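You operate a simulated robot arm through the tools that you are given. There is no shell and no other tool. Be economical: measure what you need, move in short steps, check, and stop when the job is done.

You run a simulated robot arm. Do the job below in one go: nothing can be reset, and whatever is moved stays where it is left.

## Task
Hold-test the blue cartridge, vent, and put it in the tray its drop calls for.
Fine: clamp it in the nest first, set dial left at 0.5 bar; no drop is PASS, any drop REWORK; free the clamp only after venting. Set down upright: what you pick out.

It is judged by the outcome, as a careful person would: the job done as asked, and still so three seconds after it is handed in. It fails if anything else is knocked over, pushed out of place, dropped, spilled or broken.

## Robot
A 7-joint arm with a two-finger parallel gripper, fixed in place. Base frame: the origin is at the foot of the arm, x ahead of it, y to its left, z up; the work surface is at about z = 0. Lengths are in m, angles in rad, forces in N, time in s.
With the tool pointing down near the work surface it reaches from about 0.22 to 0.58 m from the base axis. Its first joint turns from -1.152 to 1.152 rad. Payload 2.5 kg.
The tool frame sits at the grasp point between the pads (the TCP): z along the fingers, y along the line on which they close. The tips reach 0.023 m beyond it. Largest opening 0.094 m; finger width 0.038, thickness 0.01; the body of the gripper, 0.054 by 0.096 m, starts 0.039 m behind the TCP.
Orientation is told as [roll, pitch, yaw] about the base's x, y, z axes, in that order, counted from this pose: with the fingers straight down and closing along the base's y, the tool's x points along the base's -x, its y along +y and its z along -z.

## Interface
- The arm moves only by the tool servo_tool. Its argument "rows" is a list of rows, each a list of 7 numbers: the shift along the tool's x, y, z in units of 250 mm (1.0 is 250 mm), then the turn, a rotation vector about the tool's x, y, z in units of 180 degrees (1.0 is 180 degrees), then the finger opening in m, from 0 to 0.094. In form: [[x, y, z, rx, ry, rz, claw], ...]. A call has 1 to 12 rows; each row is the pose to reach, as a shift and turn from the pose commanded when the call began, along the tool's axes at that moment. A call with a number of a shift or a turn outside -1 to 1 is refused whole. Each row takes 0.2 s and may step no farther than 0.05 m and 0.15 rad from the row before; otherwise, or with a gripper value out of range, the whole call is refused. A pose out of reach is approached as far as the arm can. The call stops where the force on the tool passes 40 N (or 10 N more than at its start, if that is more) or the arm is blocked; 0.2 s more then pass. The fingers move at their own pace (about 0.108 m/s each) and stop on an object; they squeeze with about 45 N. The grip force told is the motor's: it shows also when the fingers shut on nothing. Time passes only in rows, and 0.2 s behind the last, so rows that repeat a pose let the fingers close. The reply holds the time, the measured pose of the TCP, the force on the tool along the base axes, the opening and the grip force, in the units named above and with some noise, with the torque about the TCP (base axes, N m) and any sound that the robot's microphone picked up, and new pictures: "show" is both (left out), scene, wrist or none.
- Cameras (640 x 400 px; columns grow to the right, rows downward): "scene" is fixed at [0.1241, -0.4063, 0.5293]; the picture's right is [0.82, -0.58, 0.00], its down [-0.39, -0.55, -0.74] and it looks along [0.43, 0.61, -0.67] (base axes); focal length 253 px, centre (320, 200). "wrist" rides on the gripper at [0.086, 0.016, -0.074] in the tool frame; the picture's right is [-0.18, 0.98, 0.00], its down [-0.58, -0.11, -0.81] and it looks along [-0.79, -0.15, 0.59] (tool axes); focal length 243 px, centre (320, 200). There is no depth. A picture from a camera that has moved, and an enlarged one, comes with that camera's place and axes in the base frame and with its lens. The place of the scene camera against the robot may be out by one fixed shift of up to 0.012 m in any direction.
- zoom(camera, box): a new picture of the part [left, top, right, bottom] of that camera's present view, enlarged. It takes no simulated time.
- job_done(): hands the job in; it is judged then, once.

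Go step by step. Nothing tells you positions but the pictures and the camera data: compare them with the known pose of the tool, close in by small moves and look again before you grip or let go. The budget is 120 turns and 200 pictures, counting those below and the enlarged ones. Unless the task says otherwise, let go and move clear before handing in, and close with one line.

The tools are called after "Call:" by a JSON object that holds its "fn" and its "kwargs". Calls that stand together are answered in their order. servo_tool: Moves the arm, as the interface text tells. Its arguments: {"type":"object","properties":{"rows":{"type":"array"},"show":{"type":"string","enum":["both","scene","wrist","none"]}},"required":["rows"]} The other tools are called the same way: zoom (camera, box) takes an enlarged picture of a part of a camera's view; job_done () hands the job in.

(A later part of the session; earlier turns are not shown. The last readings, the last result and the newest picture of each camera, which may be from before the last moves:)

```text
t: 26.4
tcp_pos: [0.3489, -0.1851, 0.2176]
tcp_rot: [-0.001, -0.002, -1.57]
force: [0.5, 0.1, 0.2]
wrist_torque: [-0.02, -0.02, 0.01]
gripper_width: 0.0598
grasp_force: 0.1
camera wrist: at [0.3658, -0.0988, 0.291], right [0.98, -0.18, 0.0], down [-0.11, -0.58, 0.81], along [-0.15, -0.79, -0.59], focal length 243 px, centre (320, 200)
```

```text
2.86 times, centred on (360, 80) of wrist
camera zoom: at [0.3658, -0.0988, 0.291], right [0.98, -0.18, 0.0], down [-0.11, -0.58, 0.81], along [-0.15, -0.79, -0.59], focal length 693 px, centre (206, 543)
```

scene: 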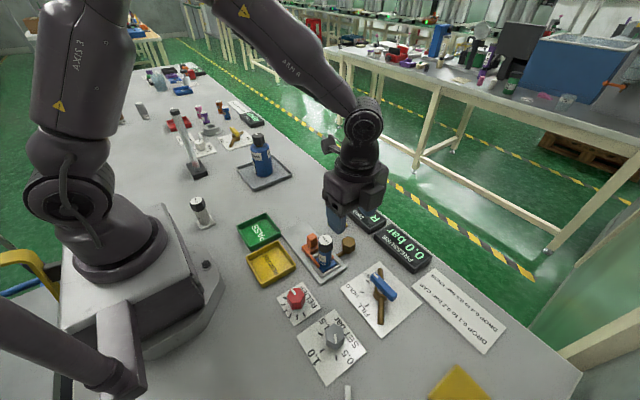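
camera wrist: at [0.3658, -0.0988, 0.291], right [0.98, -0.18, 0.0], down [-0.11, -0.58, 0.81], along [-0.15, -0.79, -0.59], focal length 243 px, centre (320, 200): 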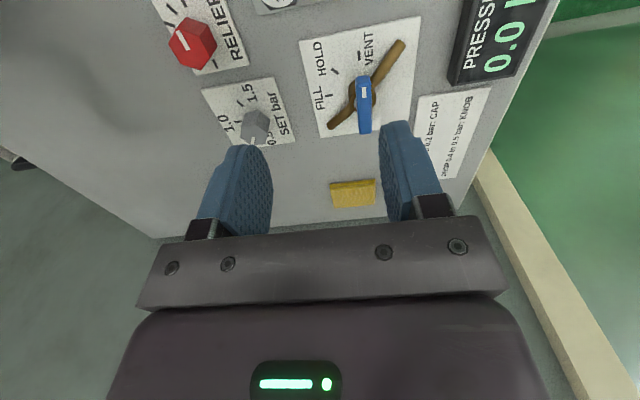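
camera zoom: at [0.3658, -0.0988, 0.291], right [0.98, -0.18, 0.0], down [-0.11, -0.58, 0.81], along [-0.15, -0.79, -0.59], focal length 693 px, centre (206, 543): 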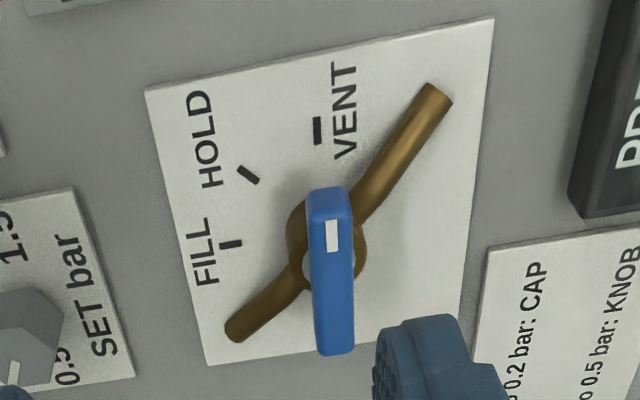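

The valve pivot computes to (0.386, -0.2665), handle top at z ≈ 0.05, pointing at VENT; FILL is 90° counter-clockwise from there. I move above the handle.

Call:
{"fn": "servo_tool", "kwargs": {"rows": [[-0.11, 0.05, 0.06, 0, 0, 0, 0.05], [-0.22, 0.1, 0.12, 0, 0, 0, 0.05], [-0.326, 0.146, 0.2, 0, 0, 0, 0.05], [-0.326, 0.146, 0.32, 0, 0, 0, 0.05], [-0.326, 0.146, 0.44, 0, 0, 0, 0.05], [-0.326, 0.146, 0.44, 0, 0, 0, 0.05]]}}

Call:
{"fn": "zoom", "kwargs": {"camera": "scene", "box": [290, 220, 450, 340]}}

```text
t: 27.8
tcp_pos: [0.3847, -0.2654, 0.1071]
tcp_rot: [0.0, 0.0, -1.571]
force: [-0.1, 0.4, 0.0]
wrist_torque: [0.03, -0.02, -0.01]
gripper_width: 0.0497
grasp_force: 0.0
camera wrist: at [0.402, -0.1807, 0.1805], right [0.98, -0.18, 0.0], down [-0.11, -0.58, 0.81], along [-0.15, -0.79, -0.59], focal length 243 px, centre (320, 200)
```

scene: 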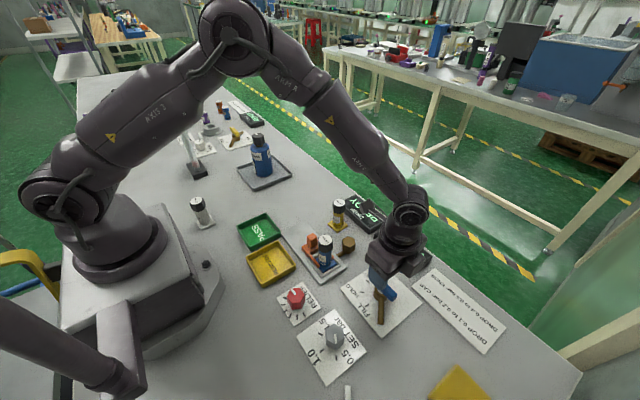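
wrist: 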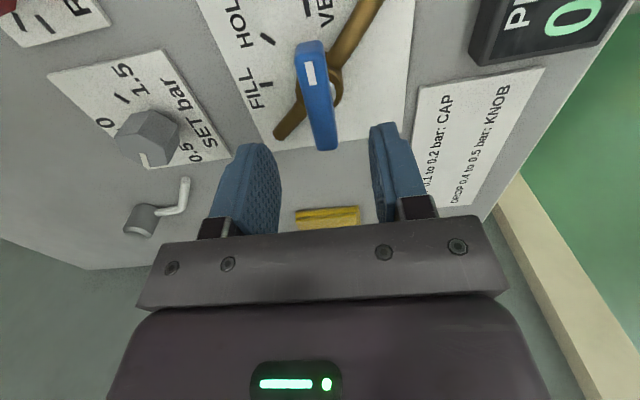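

```text
3.33 times, centred on (370, 280) of scene
camera zoom: at [0.1241, -0.4063, 0.5293], right [0.82, -0.58, 0.0], down [-0.39, -0.55, -0.74], along [0.43, 0.61, -0.67], focal length 843 px, centre (153, -67)
```

zoom: 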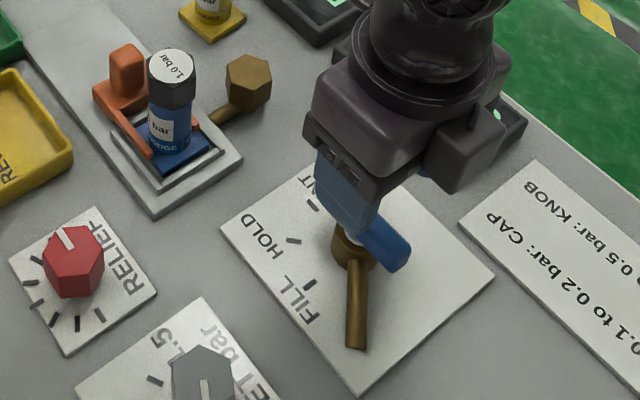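

The handle lies directly beneath, within about a millimetre. I descend to z = 0.055 and grip it.

Call:
{"fn": "servo_tool", "kwargs": {"rows": [[0.002, 0.005, 0.08, 0, 0, 0, 0.05], [0.002, 0.005, 0.15, 0, 0, 0, 0.05], [0.002, 0.005, 0.208, 0, 0, 0, 0.05], [0.002, 0.005, 0.208, 0, 0, 0, 0.03], [0.002, 0.005, 0.208, 0, 0, 0, 0.01], [0.002, 0.005, 0.208, 0, 0, 0, 0.005], [0.002, 0.005, 0.208, 0, 0, 0, 0.005]]}}

Call:
{"fn": "zoom", "kwargs": {"camera": "scene", "box": [290, 220, 450, 340]}}

```text
t: 29.4
tcp_pos: [0.3853, -0.2654, 0.0535]
tcp_rot: [-0.003, 0.003, -1.57]
force: [-12.2, 1.7, 4.8]
wrist_torque: [0.69, -0.32, 0.07]
gripper_width: 0.016
grasp_force: 45.2
camera wrist: at [0.4021, -0.1805, 0.1278], right [0.98, -0.18, 0.0], down [-0.11, -0.58, 0.81], along [-0.15, -0.79, -0.59], focal length 243 px, centre (320, 200)
```

scene: 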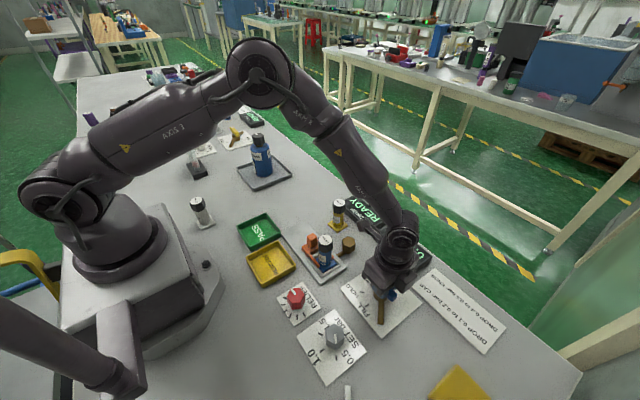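
wrist: 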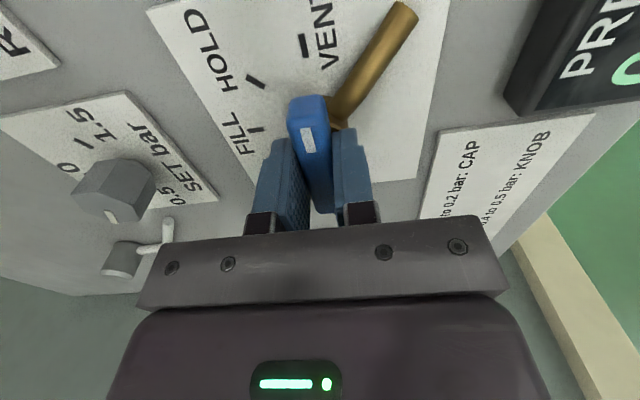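

```text
3.33 times, centred on (370, 280) of scene
camera zoom: at [0.1241, -0.4063, 0.5293], right [0.82, -0.58, 0.0], down [-0.39, -0.55, -0.74], along [0.43, 0.61, -0.67], focal length 843 px, centre (153, -67)
```

zoom: 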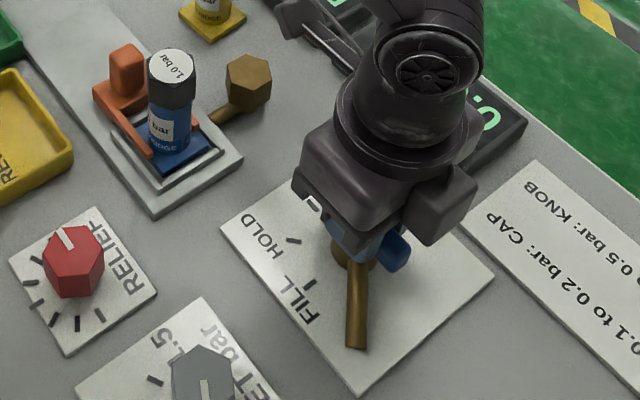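

Gripped at 16 mm with a slight sideways load, which I take off. Then I turn the handle counter-clockwise to FILL.

Call:
{"fn": "servo_tool", "kwargs": {"rows": [[0, -0.005, 0, 0, 0, -0.04, 0.005], [0, -0.005, 0, 0, 0, -0.085, 0.005], [0, -0.005, 0, 0, 0, -0.13, 0.005], [0, -0.005, 0, 0, 0, -0.175, 0.005], [0, -0.005, 0, 0, 0, -0.22, 0.005], [0, -0.005, 0, 0, 0, -0.265, 0.005], [0, -0.005, 0, 0, 0, -0.31, 0.005], [0, -0.005, 0, 0, 0, -0.355, 0.005], [0, -0.005, 0, 0, 0, -0.4, 0.005], [0, -0.005, 0, 0, 0, -0.44, 0.005], [0, -0.005, 0, 0, 0, -0.48, 0.005], [0, -0.005, 0, 0, 0, -0.5, 0.005]]}}

Call:
{"fn": "zoom", "kwargs": {"camera": "scene", "box": [290, 200, 450, 320]}}

```text
t: 32.0
tcp_pos: [0.3857, -0.2638, 0.0525]
tcp_rot: [0.005, 0.002, 0.003]
force: [-6.9, 18.6, 2.0]
wrist_torque: [-0.45, 1.43, -0.19]
gripper_width: 0.0157
grasp_force: 44.9
camera wrist: at [0.3004, -0.2504, 0.128], right [0.18, 0.98, 0.0], down [0.58, -0.11, 0.8], along [0.79, -0.14, -0.59], focal length 243 px, centre (320, 200)
```

scene: 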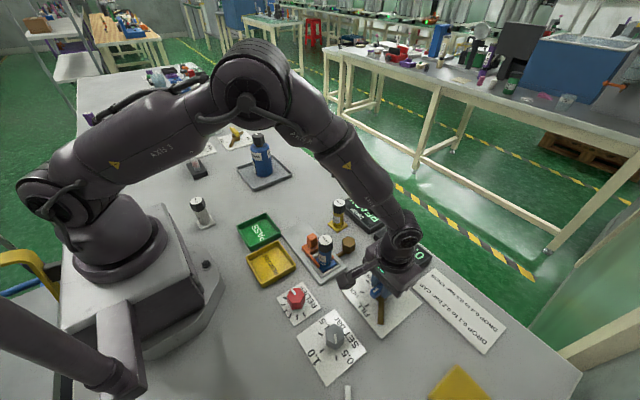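
wrist: 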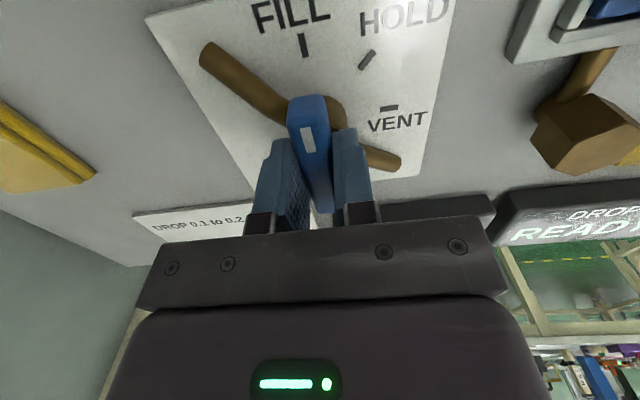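

```text
3.33 times, centred on (370, 260) of scene
camera zoom: at [0.1241, -0.4063, 0.5293], right [0.82, -0.58, 0.0], down [-0.39, -0.55, -0.74], along [0.43, 0.61, -0.67], focal length 843 px, centre (153, 0)
```

zoom: 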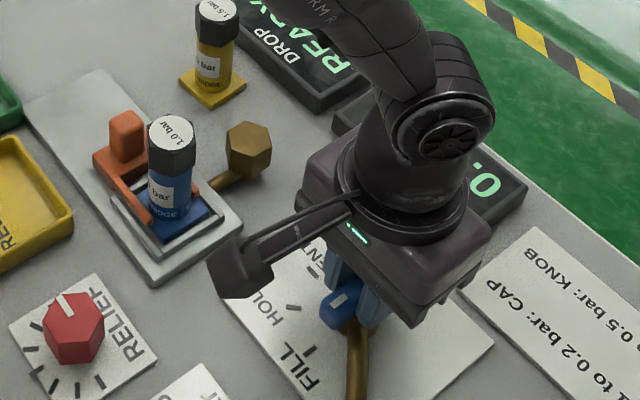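

The marker points at FILL. I ease the side load with a 2 mm shift and wait about two seconds for pressure.

Call:
{"fn": "servo_tool", "kwargs": {"rows": [[0.003, 0.007, 0, 0, 0, 0, 0.005], [0.003, 0.007, 0, 0, 0, 0, 0.005], [0.003, 0.007, 0, 0, 0, 0, 0.005], [0.003, 0.007, 0, 0, 0, 0, 0.005], [0.003, 0.007, 0, 0, 0, 0, 0.005], [0.003, 0.007, 0, 0, 0, 0, 0.005], [0.003, 0.007, 0, 0, 0, 0, 0.005], [0.003, 0.007, 0, 0, 0, 0, 0.005], [0.003, 0.007, 0, 0, 0, 0, 0.005]]}}

```text
t: 34.1
tcp_pos: [0.3868, -0.2654, 0.0529]
tcp_rot: [-0.002, -0.002, 0.0]
force: [4.1, -1.6, -3.7]
wrist_torque: [0.18, 0.9, -0.02]
gripper_width: 0.0159
grasp_force: 44.6
stopped in row 9: the force on the tool passed its limit at 40 N (the readings are from after the stop); the commanded pose is now the measured one
camera wrist: at [0.3, -0.2497, 0.1275], right [0.18, 0.98, 0.0], down [0.58, -0.11, 0.81], along [0.79, -0.15, -0.59], focal length 243 px, centre (320, 200)
```

scene: 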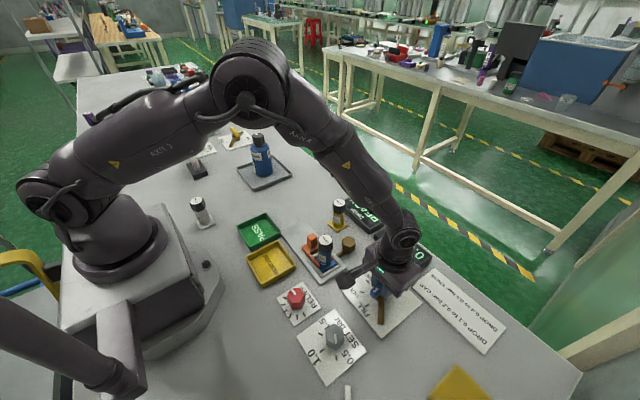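
wrist: 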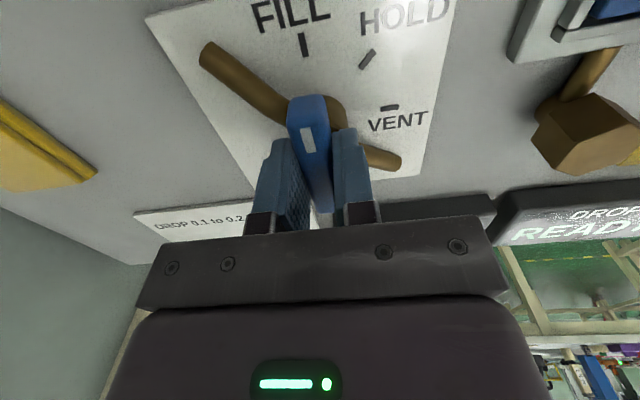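

The commanded pose is now relaxed and the side force small. I check what is visible of the pressure display.

Call:
{"fn": "zoom", "kwargs": {"camera": "scene", "box": [320, 190, 450, 290]}}

Call:
{"fn": "zoom", "kwargs": {"camera": "wrist", "box": [220, 0, 460, 150]}}

```text
4.00 times, centred on (385, 240) of scene
camera zoom: at [0.1241, -0.4063, 0.5293], right [0.82, -0.58, 0.0], down [-0.39, -0.55, -0.74], along [0.43, 0.61, -0.67], focal length 1012 px, centre (60, 40)
```

zoom: 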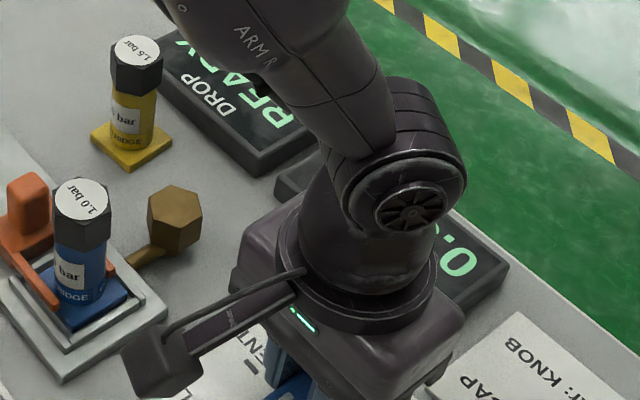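

```text
2.67 times, centred on (340, 75) of wrist
camera zoom: at [0.3, -0.2497, 0.1275], right [0.18, 0.98, 0.0], down [0.58, -0.11, 0.81], along [0.79, -0.15, -0.59], focal length 647 px, centre (267, 533)
```

zoom: 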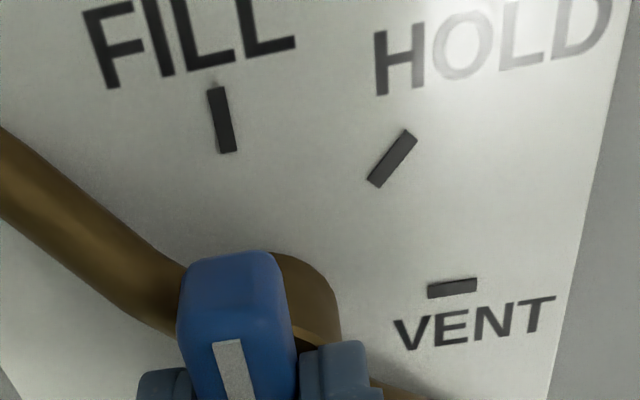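

The arm hides the reading. I let go of the handle (it stays at FILL) and back off to read the pressure.

Call:
{"fn": "servo_tool", "kwargs": {"rows": [[0, 0, 0, 0, 0, 0, 0.03], [0, 0, 0, 0, 0, 0, 0.05], [0, 0, -0.12, 0, 0, 0, 0.05], [0, 0, -0.28, 0, 0, 0, 0.05], [0.15, 0, -0.35, 0, 0, 0, 0.05], [0.32, 0, -0.35, 0, 0, 0, 0.05], [0.4, 0, -0.35, 0, 0, 0, 0.05]]}}

Call:
{"fn": "zoom", "kwargs": {"camera": "scene", "box": [300, 180, 460, 340]}}

```text
t: 35.7
tcp_pos: [0.2873, -0.2649, 0.1401]
tcp_rot: [-0.002, -0.002, 0.001]
force: [-0.3, 0.3, 0.2]
wrist_torque: [-0.01, 0.03, 0.02]
gripper_width: 0.05
grasp_force: 0.1
camera wrist: at [0.2011, -0.2496, 0.2146], right [0.18, 0.98, 0.0], down [0.58, -0.11, 0.81], along [0.79, -0.15, -0.59], focal length 243 px, centre (320, 200)
```

scene: 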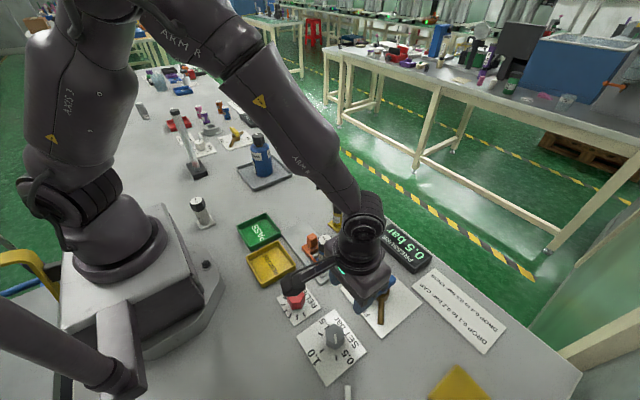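
wrist: 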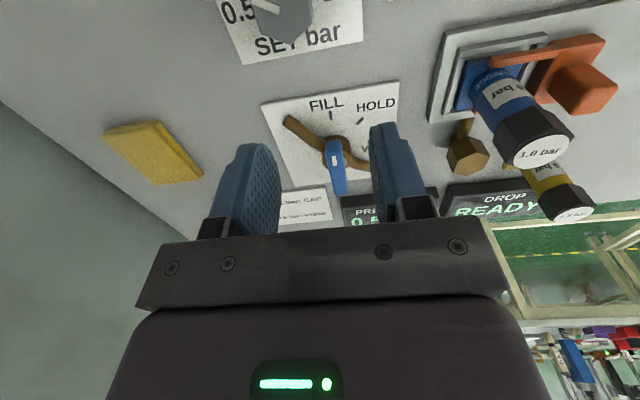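

```text
2.50 times, centred on (380, 260) of scene
camera zoom: at [0.1241, -0.4063, 0.5293], right [0.82, -0.58, 0.0], down [-0.39, -0.55, -0.74], along [0.43, 0.61, -0.67], focal length 632 px, centre (170, 50)
```

zoom: 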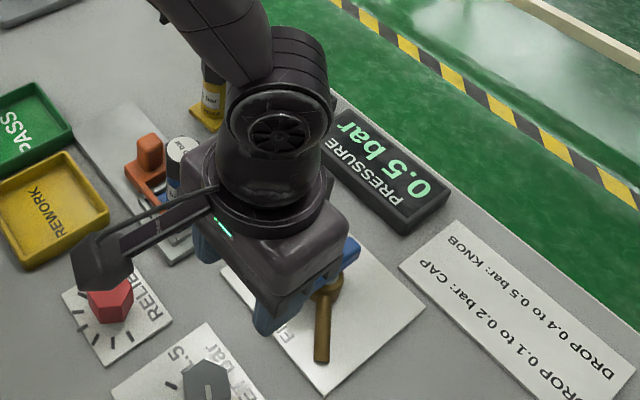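

Pressure reads 0.5 bar. I return along the same path, grip the handle again, and turn it 45° clockwise to HOLD.

Call:
{"fn": "servo_tool", "kwargs": {"rows": [[-0.16, 0, 0, 0, 0, 0, 0.05], [-0.32, 0, 0, 0, 0, 0, 0.05], [-0.4, 0, 0.07, 0, 0, 0, 0.05], [-0.4, 0, 0.2, 0, 0, 0, 0.05], [-0.4, 0, 0.3, 0, 0, 0, 0.05], [-0.4, 0, 0.35, 0, 0, 0, 0.05], [-0.4, 0, 0.35, 0, 0, 0, 0.03], [-0.4, 0, 0.35, 0, 0, 0, 0.01], [-0.4, 0, 0.35, 0, 0, 0, 0.005], [-0.4, 0, 0.35, 0, 0, 0, 0.005]], "show": "wrist"}}

```text
t: 37.9
tcp_pos: [0.3865, -0.2643, 0.0527]
tcp_rot: [-0.002, -0.005, 0.002]
force: [4.2, -5.9, -1.3]
wrist_torque: [0.31, 0.44, 0.03]
gripper_width: 0.016
grasp_force: 44.9
camera wrist: at [0.3, -0.2496, 0.1272], right [0.18, 0.98, 0.0], down [0.58, -0.11, 0.81], along [0.79, -0.15, -0.59], focal length 243 px, centre (320, 200)
```

wrist: 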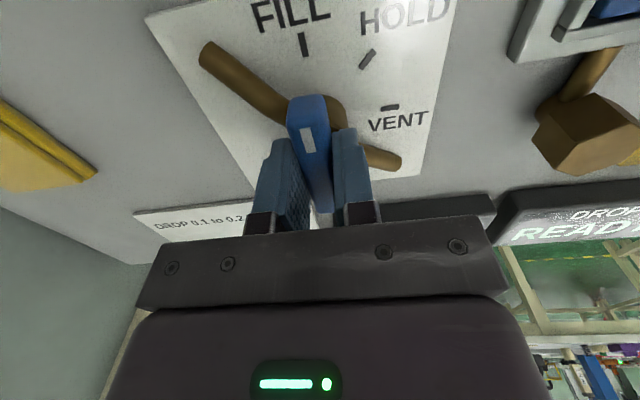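

Gripped. I turn to HOLD.

Call:
{"fn": "servo_tool", "kwargs": {"rows": [[0, 0, 0, 0, 0, 0.045, 0.005], [0, 0, 0, 0, 0, 0.09, 0.005], [0, 0, 0, 0, 0, 0.135, 0.005], [0, 0, 0, 0, 0, 0.18, 0.005], [0, 0, 0, 0, 0, 0.22, 0.005], [0, 0, 0, 0, 0, 0.25, 0.005], [0, 0, 0, 0, 0, 0.25, 0.005]]}}

```text
t: 39.5
tcp_pos: [0.3852, -0.2659, 0.0534]
tcp_rot: [-0.001, -0.003, -0.787]
force: [6.8, -8.7, -11.9]
wrist_torque: [-0.89, -0.87, -0.02]
gripper_width: 0.0162
grasp_force: 45.4
camera wrist: at [0.3366, -0.1939, 0.1273], right [0.83, 0.56, 0.0], down [0.33, -0.49, 0.81], along [0.46, -0.67, -0.59], focal length 243 px, centre (320, 200)
```

scene: 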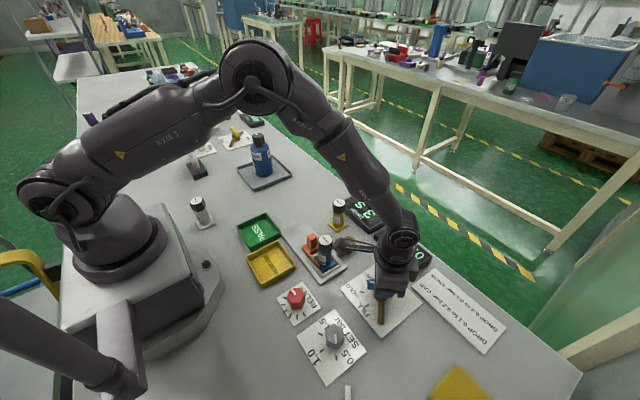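
wrist: 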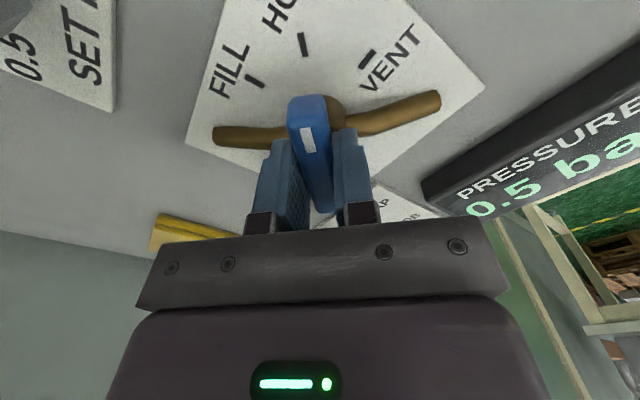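

The marker is at HOLD and the pressure is visible from here. I look at the DROP display.

Call:
{"fn": "zoom", "kwargs": {"camera": "scene", "box": [310, 180, 440, 280]}}

Call:
{"fn": "servo_tool", "kwargs": {"rows": [[0, 0, 0, 0, 0, 0, 0.005], [0, 0, 0, 0, 0, 0, 0.005], [0, 0, 0, 0, 0, 0, 0.005], [0, 0, 0, 0, 0, 0, 0.005], [0, 0, 0, 0, 0, 0, 0.005]], "show": "wrist"}}

Call:
{"fn": "zoom", "kwargs": {"camera": "scene", "box": [310, 180, 440, 280]}}

```text
4.00 times, centred on (375, 230) of scene
camera zoom: at [0.1241, -0.4064, 0.5293], right [0.82, -0.58, 0.0], down [-0.39, -0.55, -0.74], along [0.43, 0.61, -0.67], focal length 1012 px, centre (100, 80)
```

zoom: 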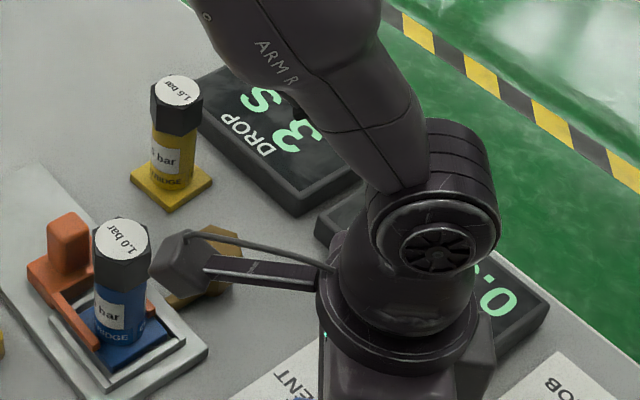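

```text
t: 40.7
tcp_pos: [0.3858, -0.2639, 0.0538]
tcp_rot: [0.001, -0.004, -0.787]
force: [7.9, -12.8, -15.0]
wrist_torque: [-0.43, -0.3, -0.02]
gripper_width: 0.016
grasp_force: 45.1
camera wrist: at [0.3365, -0.194, 0.1273], right [0.83, 0.56, 0.0], down [0.33, -0.49, 0.81], along [0.46, -0.67, -0.59], focal length 243 px, centre (320, 200)
```

wrist: 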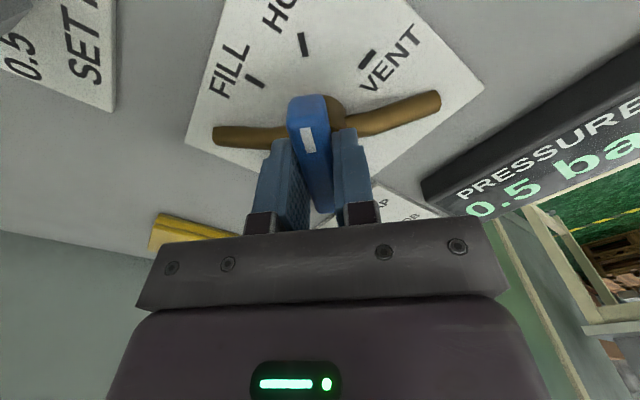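

```text
4.00 times, centred on (375, 230) of scene
camera zoom: at [0.1242, -0.4064, 0.5293], right [0.82, -0.58, 0.0], down [-0.39, -0.55, -0.74], along [0.43, 0.61, -0.67], focal length 1012 px, centre (100, 80)
```

zoom: 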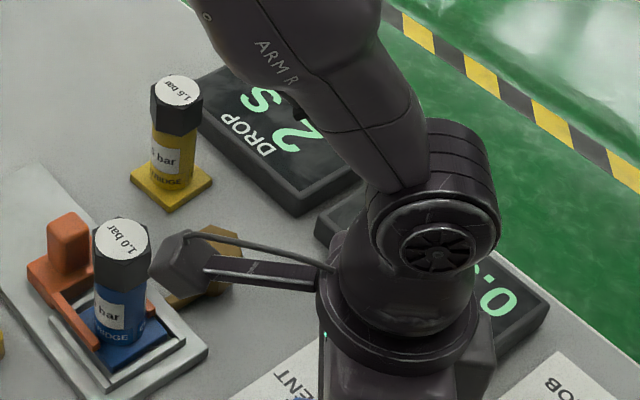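

The DROP display counts down (3 s, then 2 s). I wait out the rest.

Call:
{"fn": "servo_tool", "kwargs": {"rows": [[0, 0, 0, 0, 0, 0, 0.005], [0, 0, 0, 0, 0, 0, 0.005], [0, 0, 0, 0, 0, 0, 0.005], [0, 0, 0, 0, 0, 0, 0.005], [0, 0, 0, 0, 0, 0, 0.005], [0, 0, 0, 0, 0, 0, 0.005], [0, 0, 0, 0, 0, 0, 0.005], [0, 0, 0, 0, 0, 0, 0.005], [0, 0, 0, 0, 0, 0, 0.005], [0, 0, 0, 0, 0, 0, 0.005], [0, 0, 0, 0, 0, 0, 0.005], [0, 0, 0, 0, 0, 0, 0.005]], "show": "wrist"}}

Call:
{"fn": "zoom", "kwargs": {"camera": "scene", "box": [310, 180, 440, 280]}}

```text
t: 43.3
tcp_pos: [0.3863, -0.2653, 0.0524]
tcp_rot: [0.0, -0.002, -0.784]
force: [9.9, -15.0, -14.9]
wrist_torque: [-0.1, 0.14, 0.01]
gripper_width: 0.0159
grasp_force: 44.8
camera wrist: at [0.3365, -0.194, 0.1273], right [0.83, 0.56, 0.0], down [0.33, -0.49, 0.81], along [0.46, -0.67, -0.59], focal length 243 px, centre (320, 200)
```

wrist: 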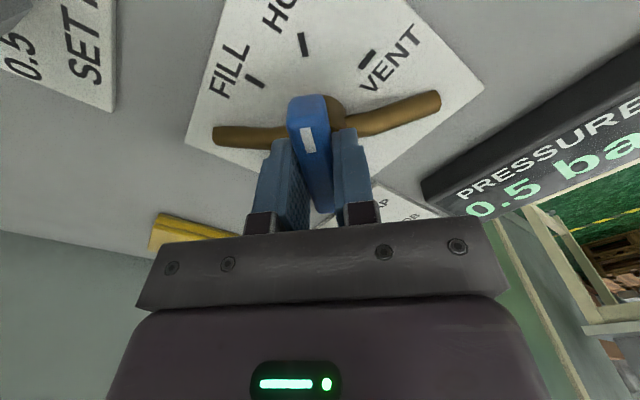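

```text
4.00 times, centred on (375, 230) of scene
camera zoom: at [0.1242, -0.4064, 0.5293], right [0.82, -0.58, 0.0], down [-0.39, -0.55, -0.74], along [0.43, 0.61, -0.67], focal length 1012 px, centre (100, 80)
```

zoom: 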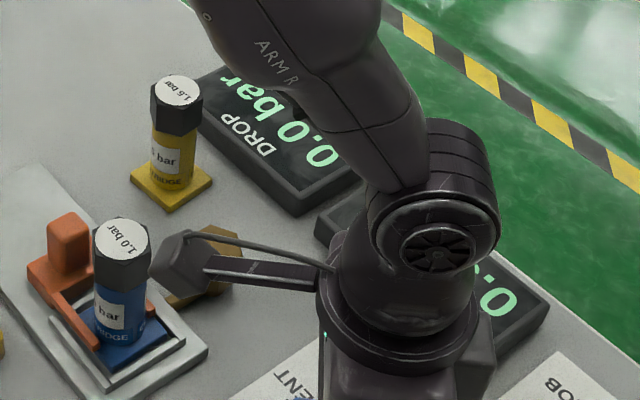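

The drop reads 0.0 bar with pressure still at 0.5, so this is a PASS. Now I vent: 45° more clockwise.

Call:
{"fn": "servo_tool", "kwargs": {"rows": [[0, 0, 0, 0, 0, 0.045, 0.005], [0, 0, 0, 0, 0, 0.09, 0.005], [0, 0, 0, 0, 0, 0.135, 0.005], [0, 0, 0, 0, 0, 0.18, 0.005], [0, 0, 0, 0, 0, 0.22, 0.005], [0, 0, 0, 0, 0, 0.25, 0.005], [0, 0, 0, 0, 0, 0.25, 0.005]], "show": "wrist"}}

Call:
{"fn": "zoom", "kwargs": {"camera": "scene", "box": [310, 180, 440, 280]}}

```text
t: 44.9
tcp_pos: [0.3855, -0.2657, 0.0537]
tcp_rot: [0.003, -0.006, -1.574]
force: [1.6, -23.9, -15.6]
wrist_torque: [-0.12, 0.09, 0.13]
gripper_width: 0.016
grasp_force: 45.0
camera wrist: at [0.4019, -0.1803, 0.1273], right [0.98, -0.19, 0.0], down [-0.11, -0.58, 0.81], along [-0.15, -0.79, -0.59], focal length 243 px, centre (320, 200)
```

wrist: 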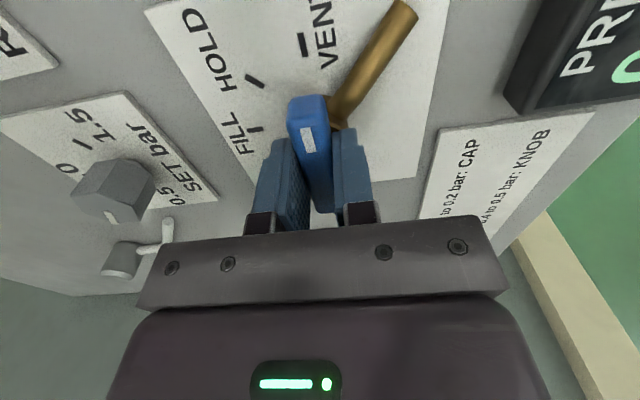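

```text
4.00 times, centred on (375, 230) of scene
camera zoom: at [0.1242, -0.4064, 0.5293], right [0.82, -0.58, 0.0], down [-0.39, -0.55, -0.74], along [0.43, 0.61, -0.67], focal length 1012 px, centre (100, 80)
```

zoom: 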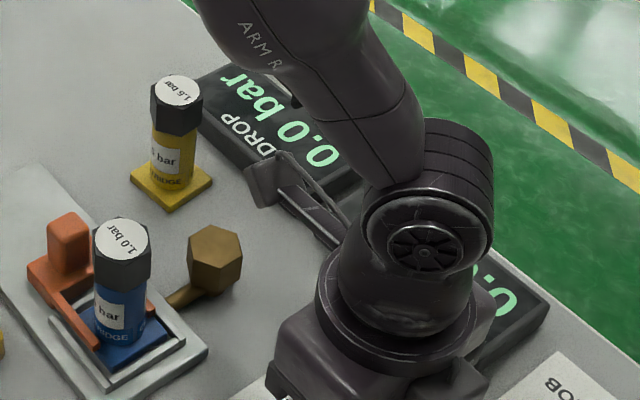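

The handle is back at VENT. I release it, rise, and check the pressure.

Call:
{"fn": "servo_tool", "kwargs": {"rows": [[0, 0, 0, 0, 0, 0, 0.03], [0, 0, 0, 0, 0, 0, 0.05], [0, 0, 0, 0, 0, 0, 0.05], [0, 0, -0.16, 0, 0, 0, 0.06], [0, 0, -0.34, 0, 0, 0, 0.06], [0, 0, -0.52, 0, 0, 0, 0.06], [0.16, -0.05, -0.56, 0, 0, 0, 0.06], [0.32, -0.1, -0.56, 0, 0, 0, 0.06], [0.48, -0.15, -0.56, 0, 0, 0, 0.06], [0.64, -0.2, -0.56, 0, 0, 0, 0.06], [0.74, -0.22, -0.56, 0, 0, 0, 0.06]]}}

Call:
{"fn": "zoom", "kwargs": {"camera": "scene", "box": [290, 180, 450, 340]}}

Call:
{"fn": "zoom", "kwargs": {"camera": "wrist", "box": [260, 0, 420, 180]}}

```text
t: 47.3
tcp_pos: [0.3294, -0.0793, 0.1939]
tcp_rot: [0.002, -0.002, -1.571]
force: [-0.4, 1.0, 0.8]
wrist_torque: [-0.02, 0.0, -0.03]
gripper_width: 0.06
grasp_force: 0.1
camera wrist: at [0.3462, 0.0066, 0.2686], right [0.98, -0.18, 0.0], down [-0.11, -0.58, 0.81], along [-0.15, -0.79, -0.59], focal length 243 px, centre (320, 200)
```

scene: 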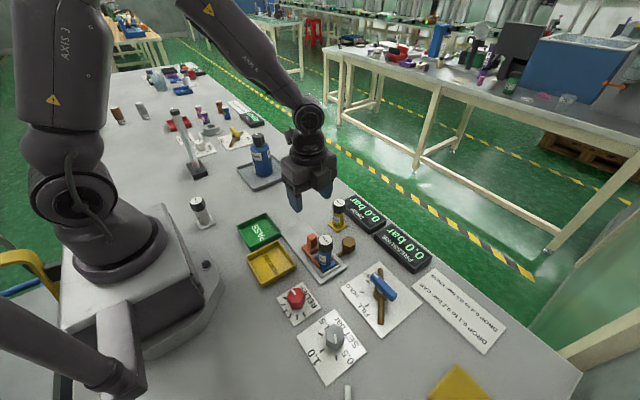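
wrist: 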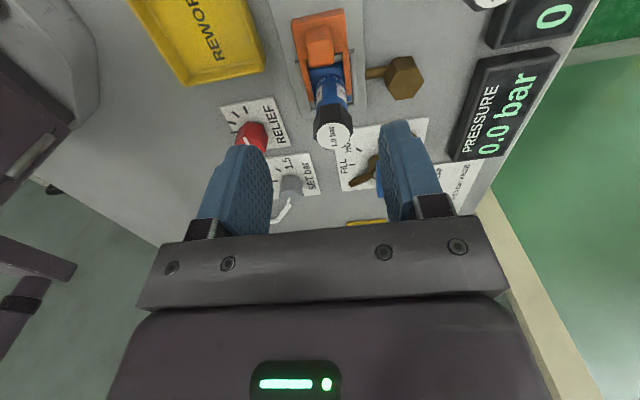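

```text
2.50 times, centred on (370, 260) of scene
camera zoom: at [0.1241, -0.4063, 0.5293], right [0.82, -0.58, 0.0], down [-0.39, -0.55, -0.74], along [0.43, 0.61, -0.67], focal length 632 px, centre (195, 50)
```

zoom: 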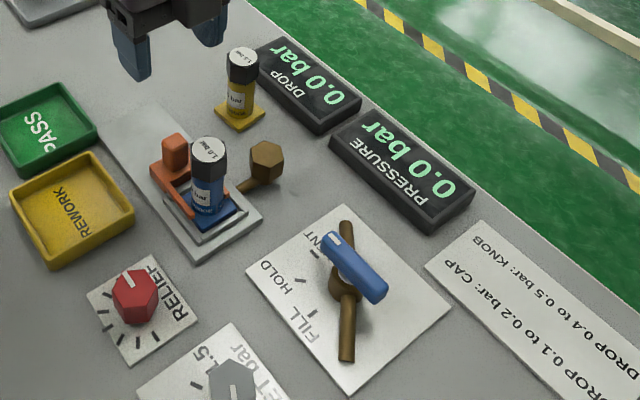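

```text
2.22 times, centred on (340, 90) of wrist
camera zoom: at [0.3462, 0.0066, 0.2686], right [0.98, -0.18, 0.0], down [-0.11, -0.58, 0.81], along [-0.15, -0.79, -0.59], focal length 539 px, centre (276, 444)
```

zoom: 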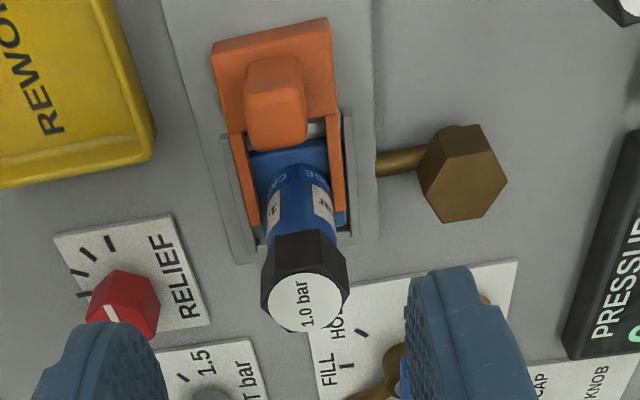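

Pressure reads 0.0, vented. I descend on the clamp post, grip it, and slide it back 4 cm.

Call:
{"fn": "servo_tool", "kwargs": {"rows": [[-0.003, 0.001, 0.15, 0, 0, 0, 0.05], [-0.003, 0.001, 0.3, 0, 0, 0, 0.05], [-0.003, 0.001, 0.42, 0, 0, 0, 0.05], [-0.003, 0.001, 0.512, 0, 0, 0, 0.05], [-0.003, 0.001, 0.512, 0, 0, 0, 0.03], [-0.003, 0.001, 0.512, 0, 0, 0, 0.012], [-0.003, 0.001, 0.512, 0, 0, 0, 0.012], [-0.003, 0.001, 0.512, 0, 0, 0, 0.012]], "show": "none"}}

Call:
{"fn": "zoom", "kwargs": {"camera": "scene", "box": [270, 200, 390, 290]}}

```text
t: 49.1
tcp_pos: [0.33, -0.0807, 0.0655]
tcp_rot: [-0.001, -0.001, -1.57]
force: [-8.8, 1.1, -1.4]
wrist_torque: [0.19, 0.07, 0.0]
gripper_width: 0.0218
grasp_force: 44.5
```

```text
4.44 times, centred on (330, 245) of scene
camera zoom: at [0.1241, -0.4063, 0.5293], right [0.82, -0.58, 0.0], down [-0.39, -0.55, -0.74], along [0.43, 0.61, -0.67], focal length 1124 px, centre (276, 0)
```

zoom: 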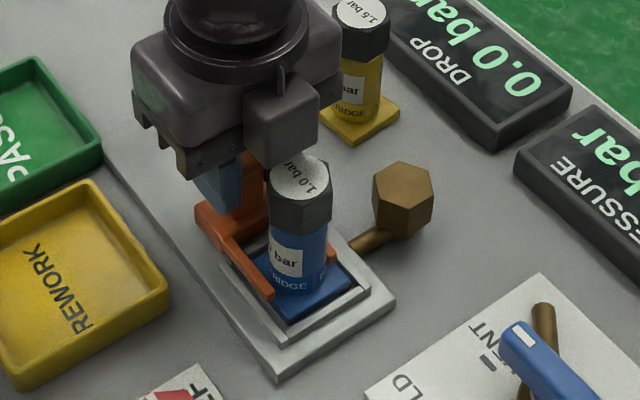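

Call:
{"fn": "servo_tool", "kwargs": {"rows": [[0.02, 0, 0, 0, 0, 0, 0.012], [0.05, 0, 0, 0, 0, 0, 0.012], [0.08, 0, 0, 0, 0, 0, 0.012], [0.11, 0, 0, 0, 0, 0, 0.012], [0.14, 0, 0, 0, 0, 0, 0.012], [0.162, 0, 0, 0, 0, 0, 0.012], [0.162, 0, 0, 0, 0, 0, 0.012]], "show": "none"}}

Call:
{"fn": "zoom", "kwargs": {"camera": "scene", "box": [270, 200, 390, 290]}}

```text
t: 50.7
tcp_pos: [0.329, -0.041, 0.0661]
tcp_rot: [0.001, 0.0, -1.572]
force: [-1.3, -2.5, 2.5]
wrist_torque: [0.36, -0.12, 0.17]
gripper_width: 0.0217
grasp_force: 45.1
stopped in row 7: the force on the tool passed its limit at 40 N (the readings are from after the stop); the commanded pose is now the measured one
```

```text
4.44 times, centred on (330, 245) of scene
camera zoom: at [0.1241, -0.4063, 0.5293], right [0.82, -0.58, 0.0], down [-0.39, -0.55, -0.74], along [0.43, 0.61, -0.67], focal length 1124 px, centre (276, 0)
```

zoom: 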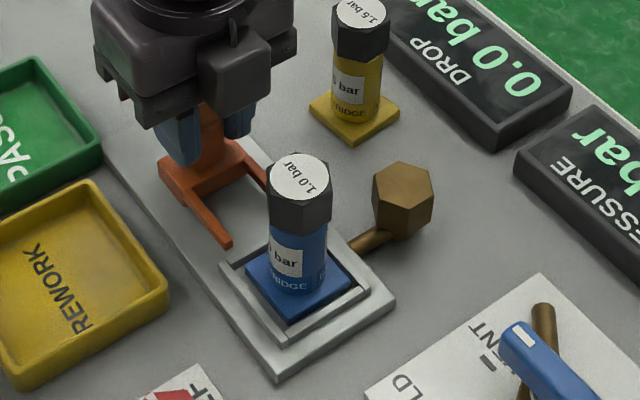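

The clamp is back at its open stop. I release, rise, then rotate back and move over the cartridge.

Call:
{"fn": "servo_tool", "kwargs": {"rows": [[0, 0, 0, 0, 0, 0, 0.03], [0, 0, 0, 0, 0, 0, 0.05], [0, 0, 0, 0, 0, 0, 0.05], [0, 0, -0.16, 0, 0, 0, 0.06], [0, 0, -0.34, 0, 0, 0, 0.06], [0, 0, -0.5, 0, 0, 0, 0.06]], "show": "none"}}

Call:
{"fn": "servo_tool", "kwargs": {"rows": [[-0.03, 0, 0, 0, 0, -0.045, 0.06], [-0.06, 0, 0, 0, 0, -0.09, 0.06], [-0.09, 0, 0, 0, 0, -0.135, 0.06], [-0.12, 0, 0, 0, 0, -0.18, 0.06], [-0.15, 0, 0, 0, 0, -0.225, 0.06], [-0.18, 0, 0, 0, 0, -0.27, 0.06], [-0.21, 0, 0, 0, 0, -0.315, 0.06], [-0.25, 0, 0, 0, 0, -0.36, 0.06], [-0.29, 0, 0, 0, 0, -0.405, 0.06], [-0.33, 0, 0, 0, 0, -0.45, 0.06], [-0.36, 0, 0, 0, 0, -0.495, 0.06], [-0.36, 0, 0, 0, 0, -0.5, 0.06]]}}

Call:
{"fn": "zoom", "kwargs": {"camera": "wrist", "box": [240, 20, 420, 150]}}

```text
t: 52.1
tcp_pos: [0.3299, -0.0402, 0.1899]
tcp_rot: [-0.001, -0.001, -1.573]
force: [0.4, 1.0, -0.4]
wrist_torque: [0.0, 0.0, 0.02]
gripper_width: 0.0598
grasp_force: 0.2
```

```text
t: 54.7
tcp_pos: [0.3285, -0.1302, 0.1909]
tcp_rot: [0.001, -0.001, 0.003]
force: [1.0, 0.4, -0.2]
wrist_torque: [-0.01, -0.02, 0.01]
gripper_width: 0.0598
grasp_force: 0.0
camera wrist: at [0.2429, -0.1149, 0.2649], right [0.18, 0.98, 0.0], down [0.58, -0.11, 0.81], along [0.79, -0.15, -0.59], focal length 243 px, centre (320, 200)
```

scene: 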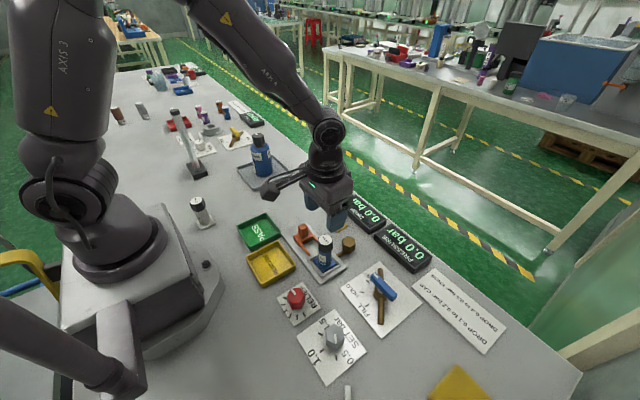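
wrist: 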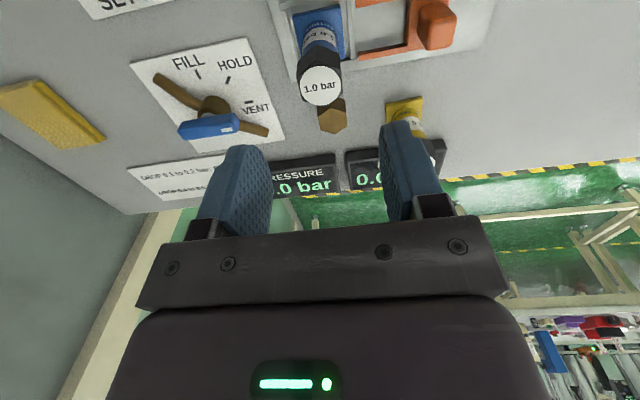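

```text
3.08 times, centred on (330, 85) of wrist
camera zoom: at [0.2429, -0.1149, 0.2649], right [0.18, 0.98, 0.0], down [0.58, -0.11, 0.81], along [0.79, -0.15, -0.59], focal length 746 px, centre (289, 554)
```

zoom: 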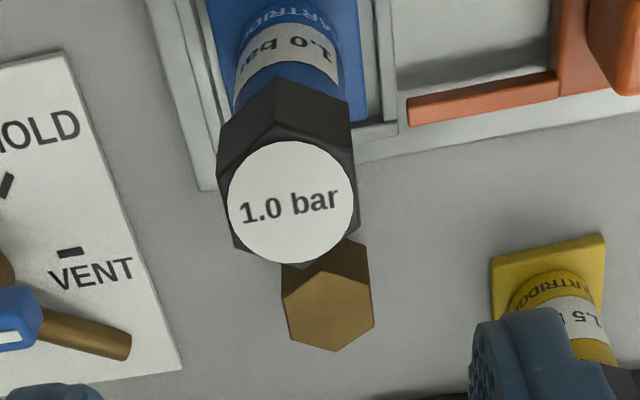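

The cap is centred below at (0.330, -0.131). I descend to z = 0.072 and grip.

Call:
{"fn": "servo_tool", "kwargs": {"rows": [[-0.004, -0.001, 0.16, 0, 0, 0, 0.06], [-0.004, -0.001, 0.32, 0, 0, 0, 0.06], [-0.004, -0.001, 0.42, 0, 0, 0, 0.06], [-0.004, -0.001, 0.474, 0, 0, 0, 0.06], [-0.004, -0.001, 0.474, 0, 0, 0, 0.045], [-0.004, -0.001, 0.474, 0, 0, 0, 0.03], [-0.004, -0.001, 0.474, 0, 0, 0, 0.02], [-0.004, -0.001, 0.474, 0, 0, 0, 0.02]]}}

```text
t: 56.5
tcp_pos: [0.3301, -0.1299, 0.0721]
tcp_rot: [0.0, 0.001, -0.002]
force: [0.0, 0.1, -0.2]
wrist_torque: [-0.02, -0.02, 0.0]
gripper_width: 0.0305
grasp_force: 44.6
camera wrist: at [0.2444, -0.1141, 0.146], right [0.19, 0.98, 0.0], down [0.58, -0.11, 0.81], along [0.79, -0.15, -0.59], focal length 243 px, centre (320, 200)
```

scene: 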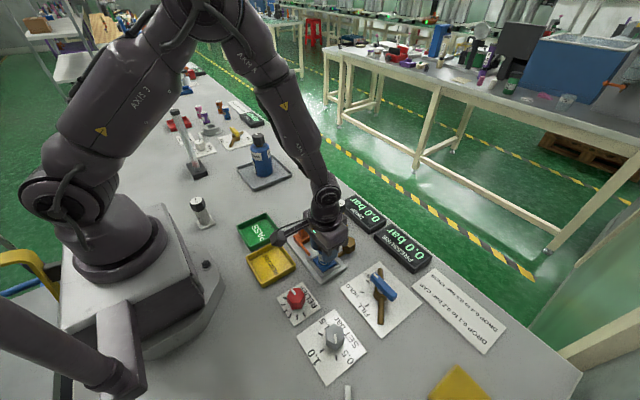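
wrist: 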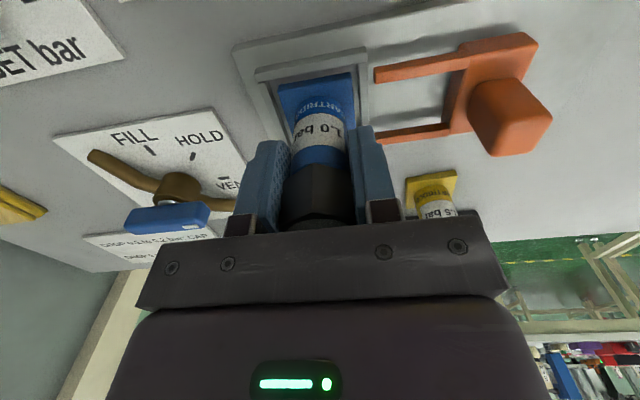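

Gripped again. I lift straight up and carry it towards the green PASS tray, near (0.245, 0.06).

Call:
{"fn": "servo_tool", "kwargs": {"rows": [[0, 0, -0.1, 0, 0, 0, 0.02], [0, 0, -0.26, 0, 0, 0, 0.02], [0, 0, -0.42, 0, 0, 0, 0.02], [0, 0, -0.52, 0, 0, 0, 0.02], [0.1, 0.14, -0.52, 0, 0, 0, 0.02], [0.2, 0.28, -0.52, 0, 0, 0, 0.02], [0.28, 0.42, -0.52, 0, 0, 0, 0.02], [0.28, 0.55, -0.52, 0, 0, 0, 0.02], [0.28, 0.55, -0.52, 0, 0, 0, 0.02]]}}

Call:
{"fn": "zoom", "kwargs": {"camera": "wrist", "box": [260, 0, 580, 160]}}

Call:
{"fn": "zoom", "kwargs": {"camera": "scene", "box": [210, 180, 350, 300]}}

```text
t: 58.5
tcp_pos: [0.261, 0.0098, 0.2028]
tcp_rot: [0.001, 0.001, -0.002]
force: [0.4, -0.8, -1.6]
wrist_torque: [-0.02, 0.01, 0.01]
gripper_width: 0.0304
grasp_force: 45.0
camera wrist: at [0.175, 0.0254, 0.277], right [0.19, 0.98, 0.0], down [0.58, -0.11, 0.81], along [0.79, -0.15, -0.59], focal length 243 px, centre (320, 200)
```

scene: 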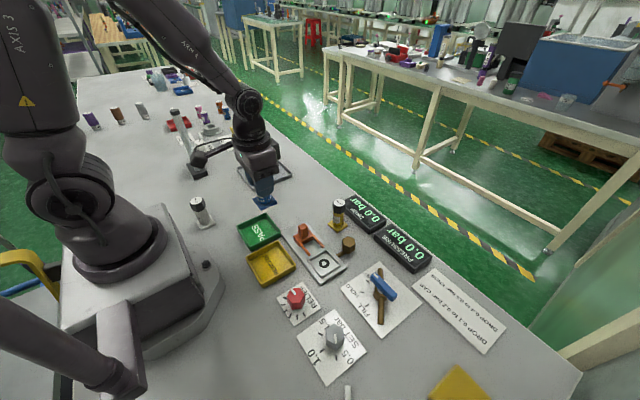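
wrist: 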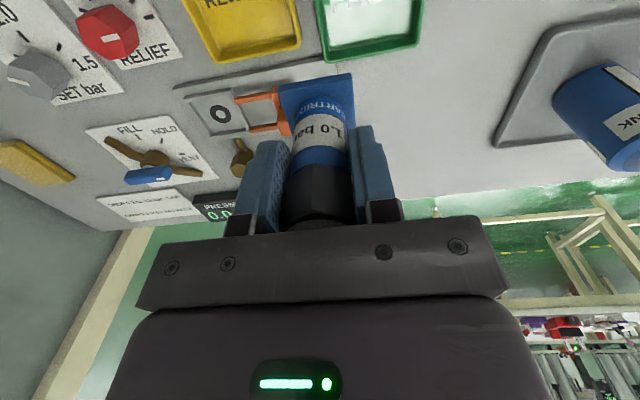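

```text
2.00 times, centred on (420, 80) of wrist
camera zoom: at [0.175, 0.0254, 0.277], right [0.19, 0.98, 0.0], down [0.58, -0.11, 0.81], along [0.79, -0.15, -0.59], focal length 485 px, centre (120, 440)
```

zoom: 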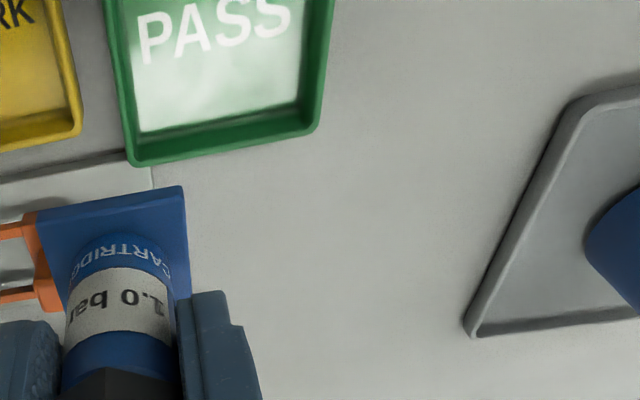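

```text
3.33 times, centred on (280, 240) of scene
camera zoom: at [0.1241, -0.4063, 0.5293], right [0.82, -0.58, 0.0], down [-0.39, -0.55, -0.74], along [0.43, 0.61, -0.67], focal length 843 px, centre (453, 67)
```

zoom: 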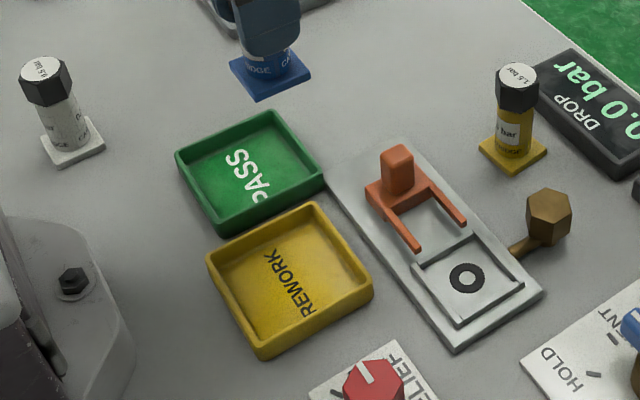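

The PASS tray's inside spans about x 0.207–0.282, y 0.017–0.093, centre (0.246, 0.054). I move over it and lower to z ≈ 0.085.

Call:
{"fn": "servo_tool", "kwargs": {"rows": [[0.05, 0.178, 0, 0, 0, 0, 0.02], [0.05, 0.178, 0.12, 0, 0, 0, 0.02], [0.05, 0.178, 0.24, 0, 0, 0, 0.02], [0.05, 0.178, 0.36, 0, 0, 0, 0.02], [0.05, 0.178, 0.46, 0, 0, 0, 0.02], [0.05, 0.178, 0.46, 0, 0, 0, 0.02]]}}

Call:
{"fn": "zoom", "kwargs": {"camera": "wrist", "box": [220, 0, 440, 150]}}

Call:
{"fn": "zoom", "kwargs": {"camera": "scene", "box": [210, 180, 330, 280]}}

```text
t: 59.9
tcp_pos: [0.2474, 0.0534, 0.0839]
tcp_rot: [-0.001, 0.001, -0.002]
force: [0.9, 0.4, -1.5]
wrist_torque: [-0.01, 0.0, 0.0]
gripper_width: 0.0304
grasp_force: 44.8
camera wrist: at [0.162, 0.0686, 0.1589], right [0.19, 0.98, 0.0], down [0.58, -0.11, 0.81], along [0.79, -0.15, -0.59], focal length 243 px, centre (320, 200)
```

scene: 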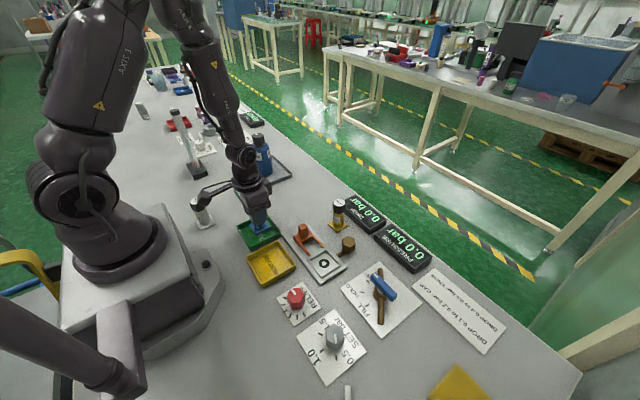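
wrist: 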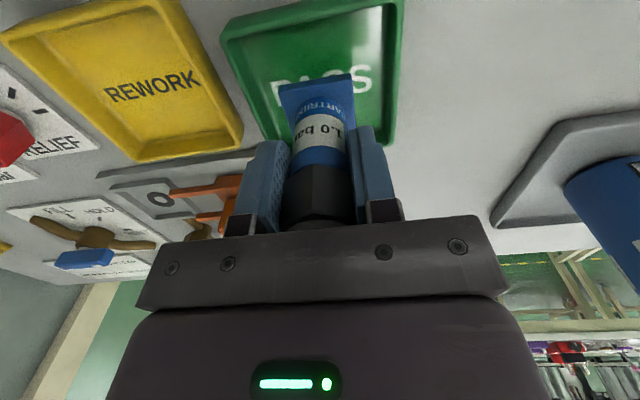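

```text
2.67 times, centred on (330, 75) of wrist
camera zoom: at [0.162, 0.0686, 0.1589], right [0.19, 0.98, 0.0], down [0.58, -0.11, 0.81], along [0.79, -0.15, -0.59], focal length 647 px, centre (293, 533)
```

zoom: 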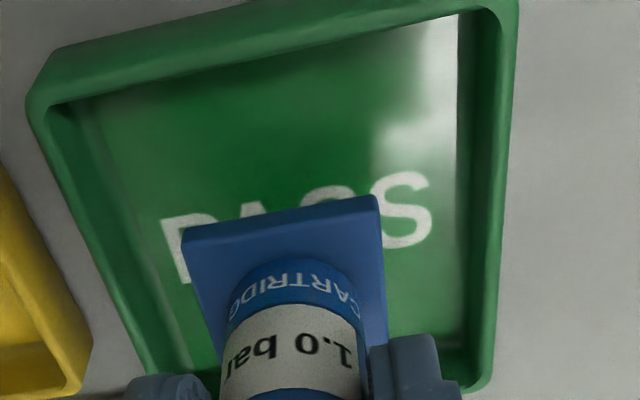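

```text
4.00 times, centred on (270, 230) of scene
camera zoom: at [0.1241, -0.4063, 0.5293], right [0.82, -0.58, 0.0], down [-0.39, -0.55, -0.74], along [0.43, 0.61, -0.67], focal length 1012 px, centre (520, 80)
```

zoom: 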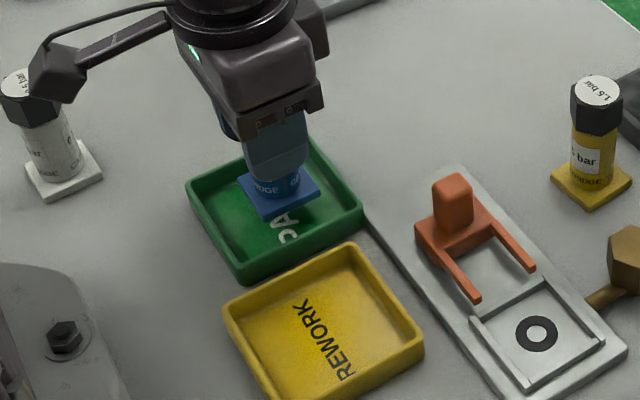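

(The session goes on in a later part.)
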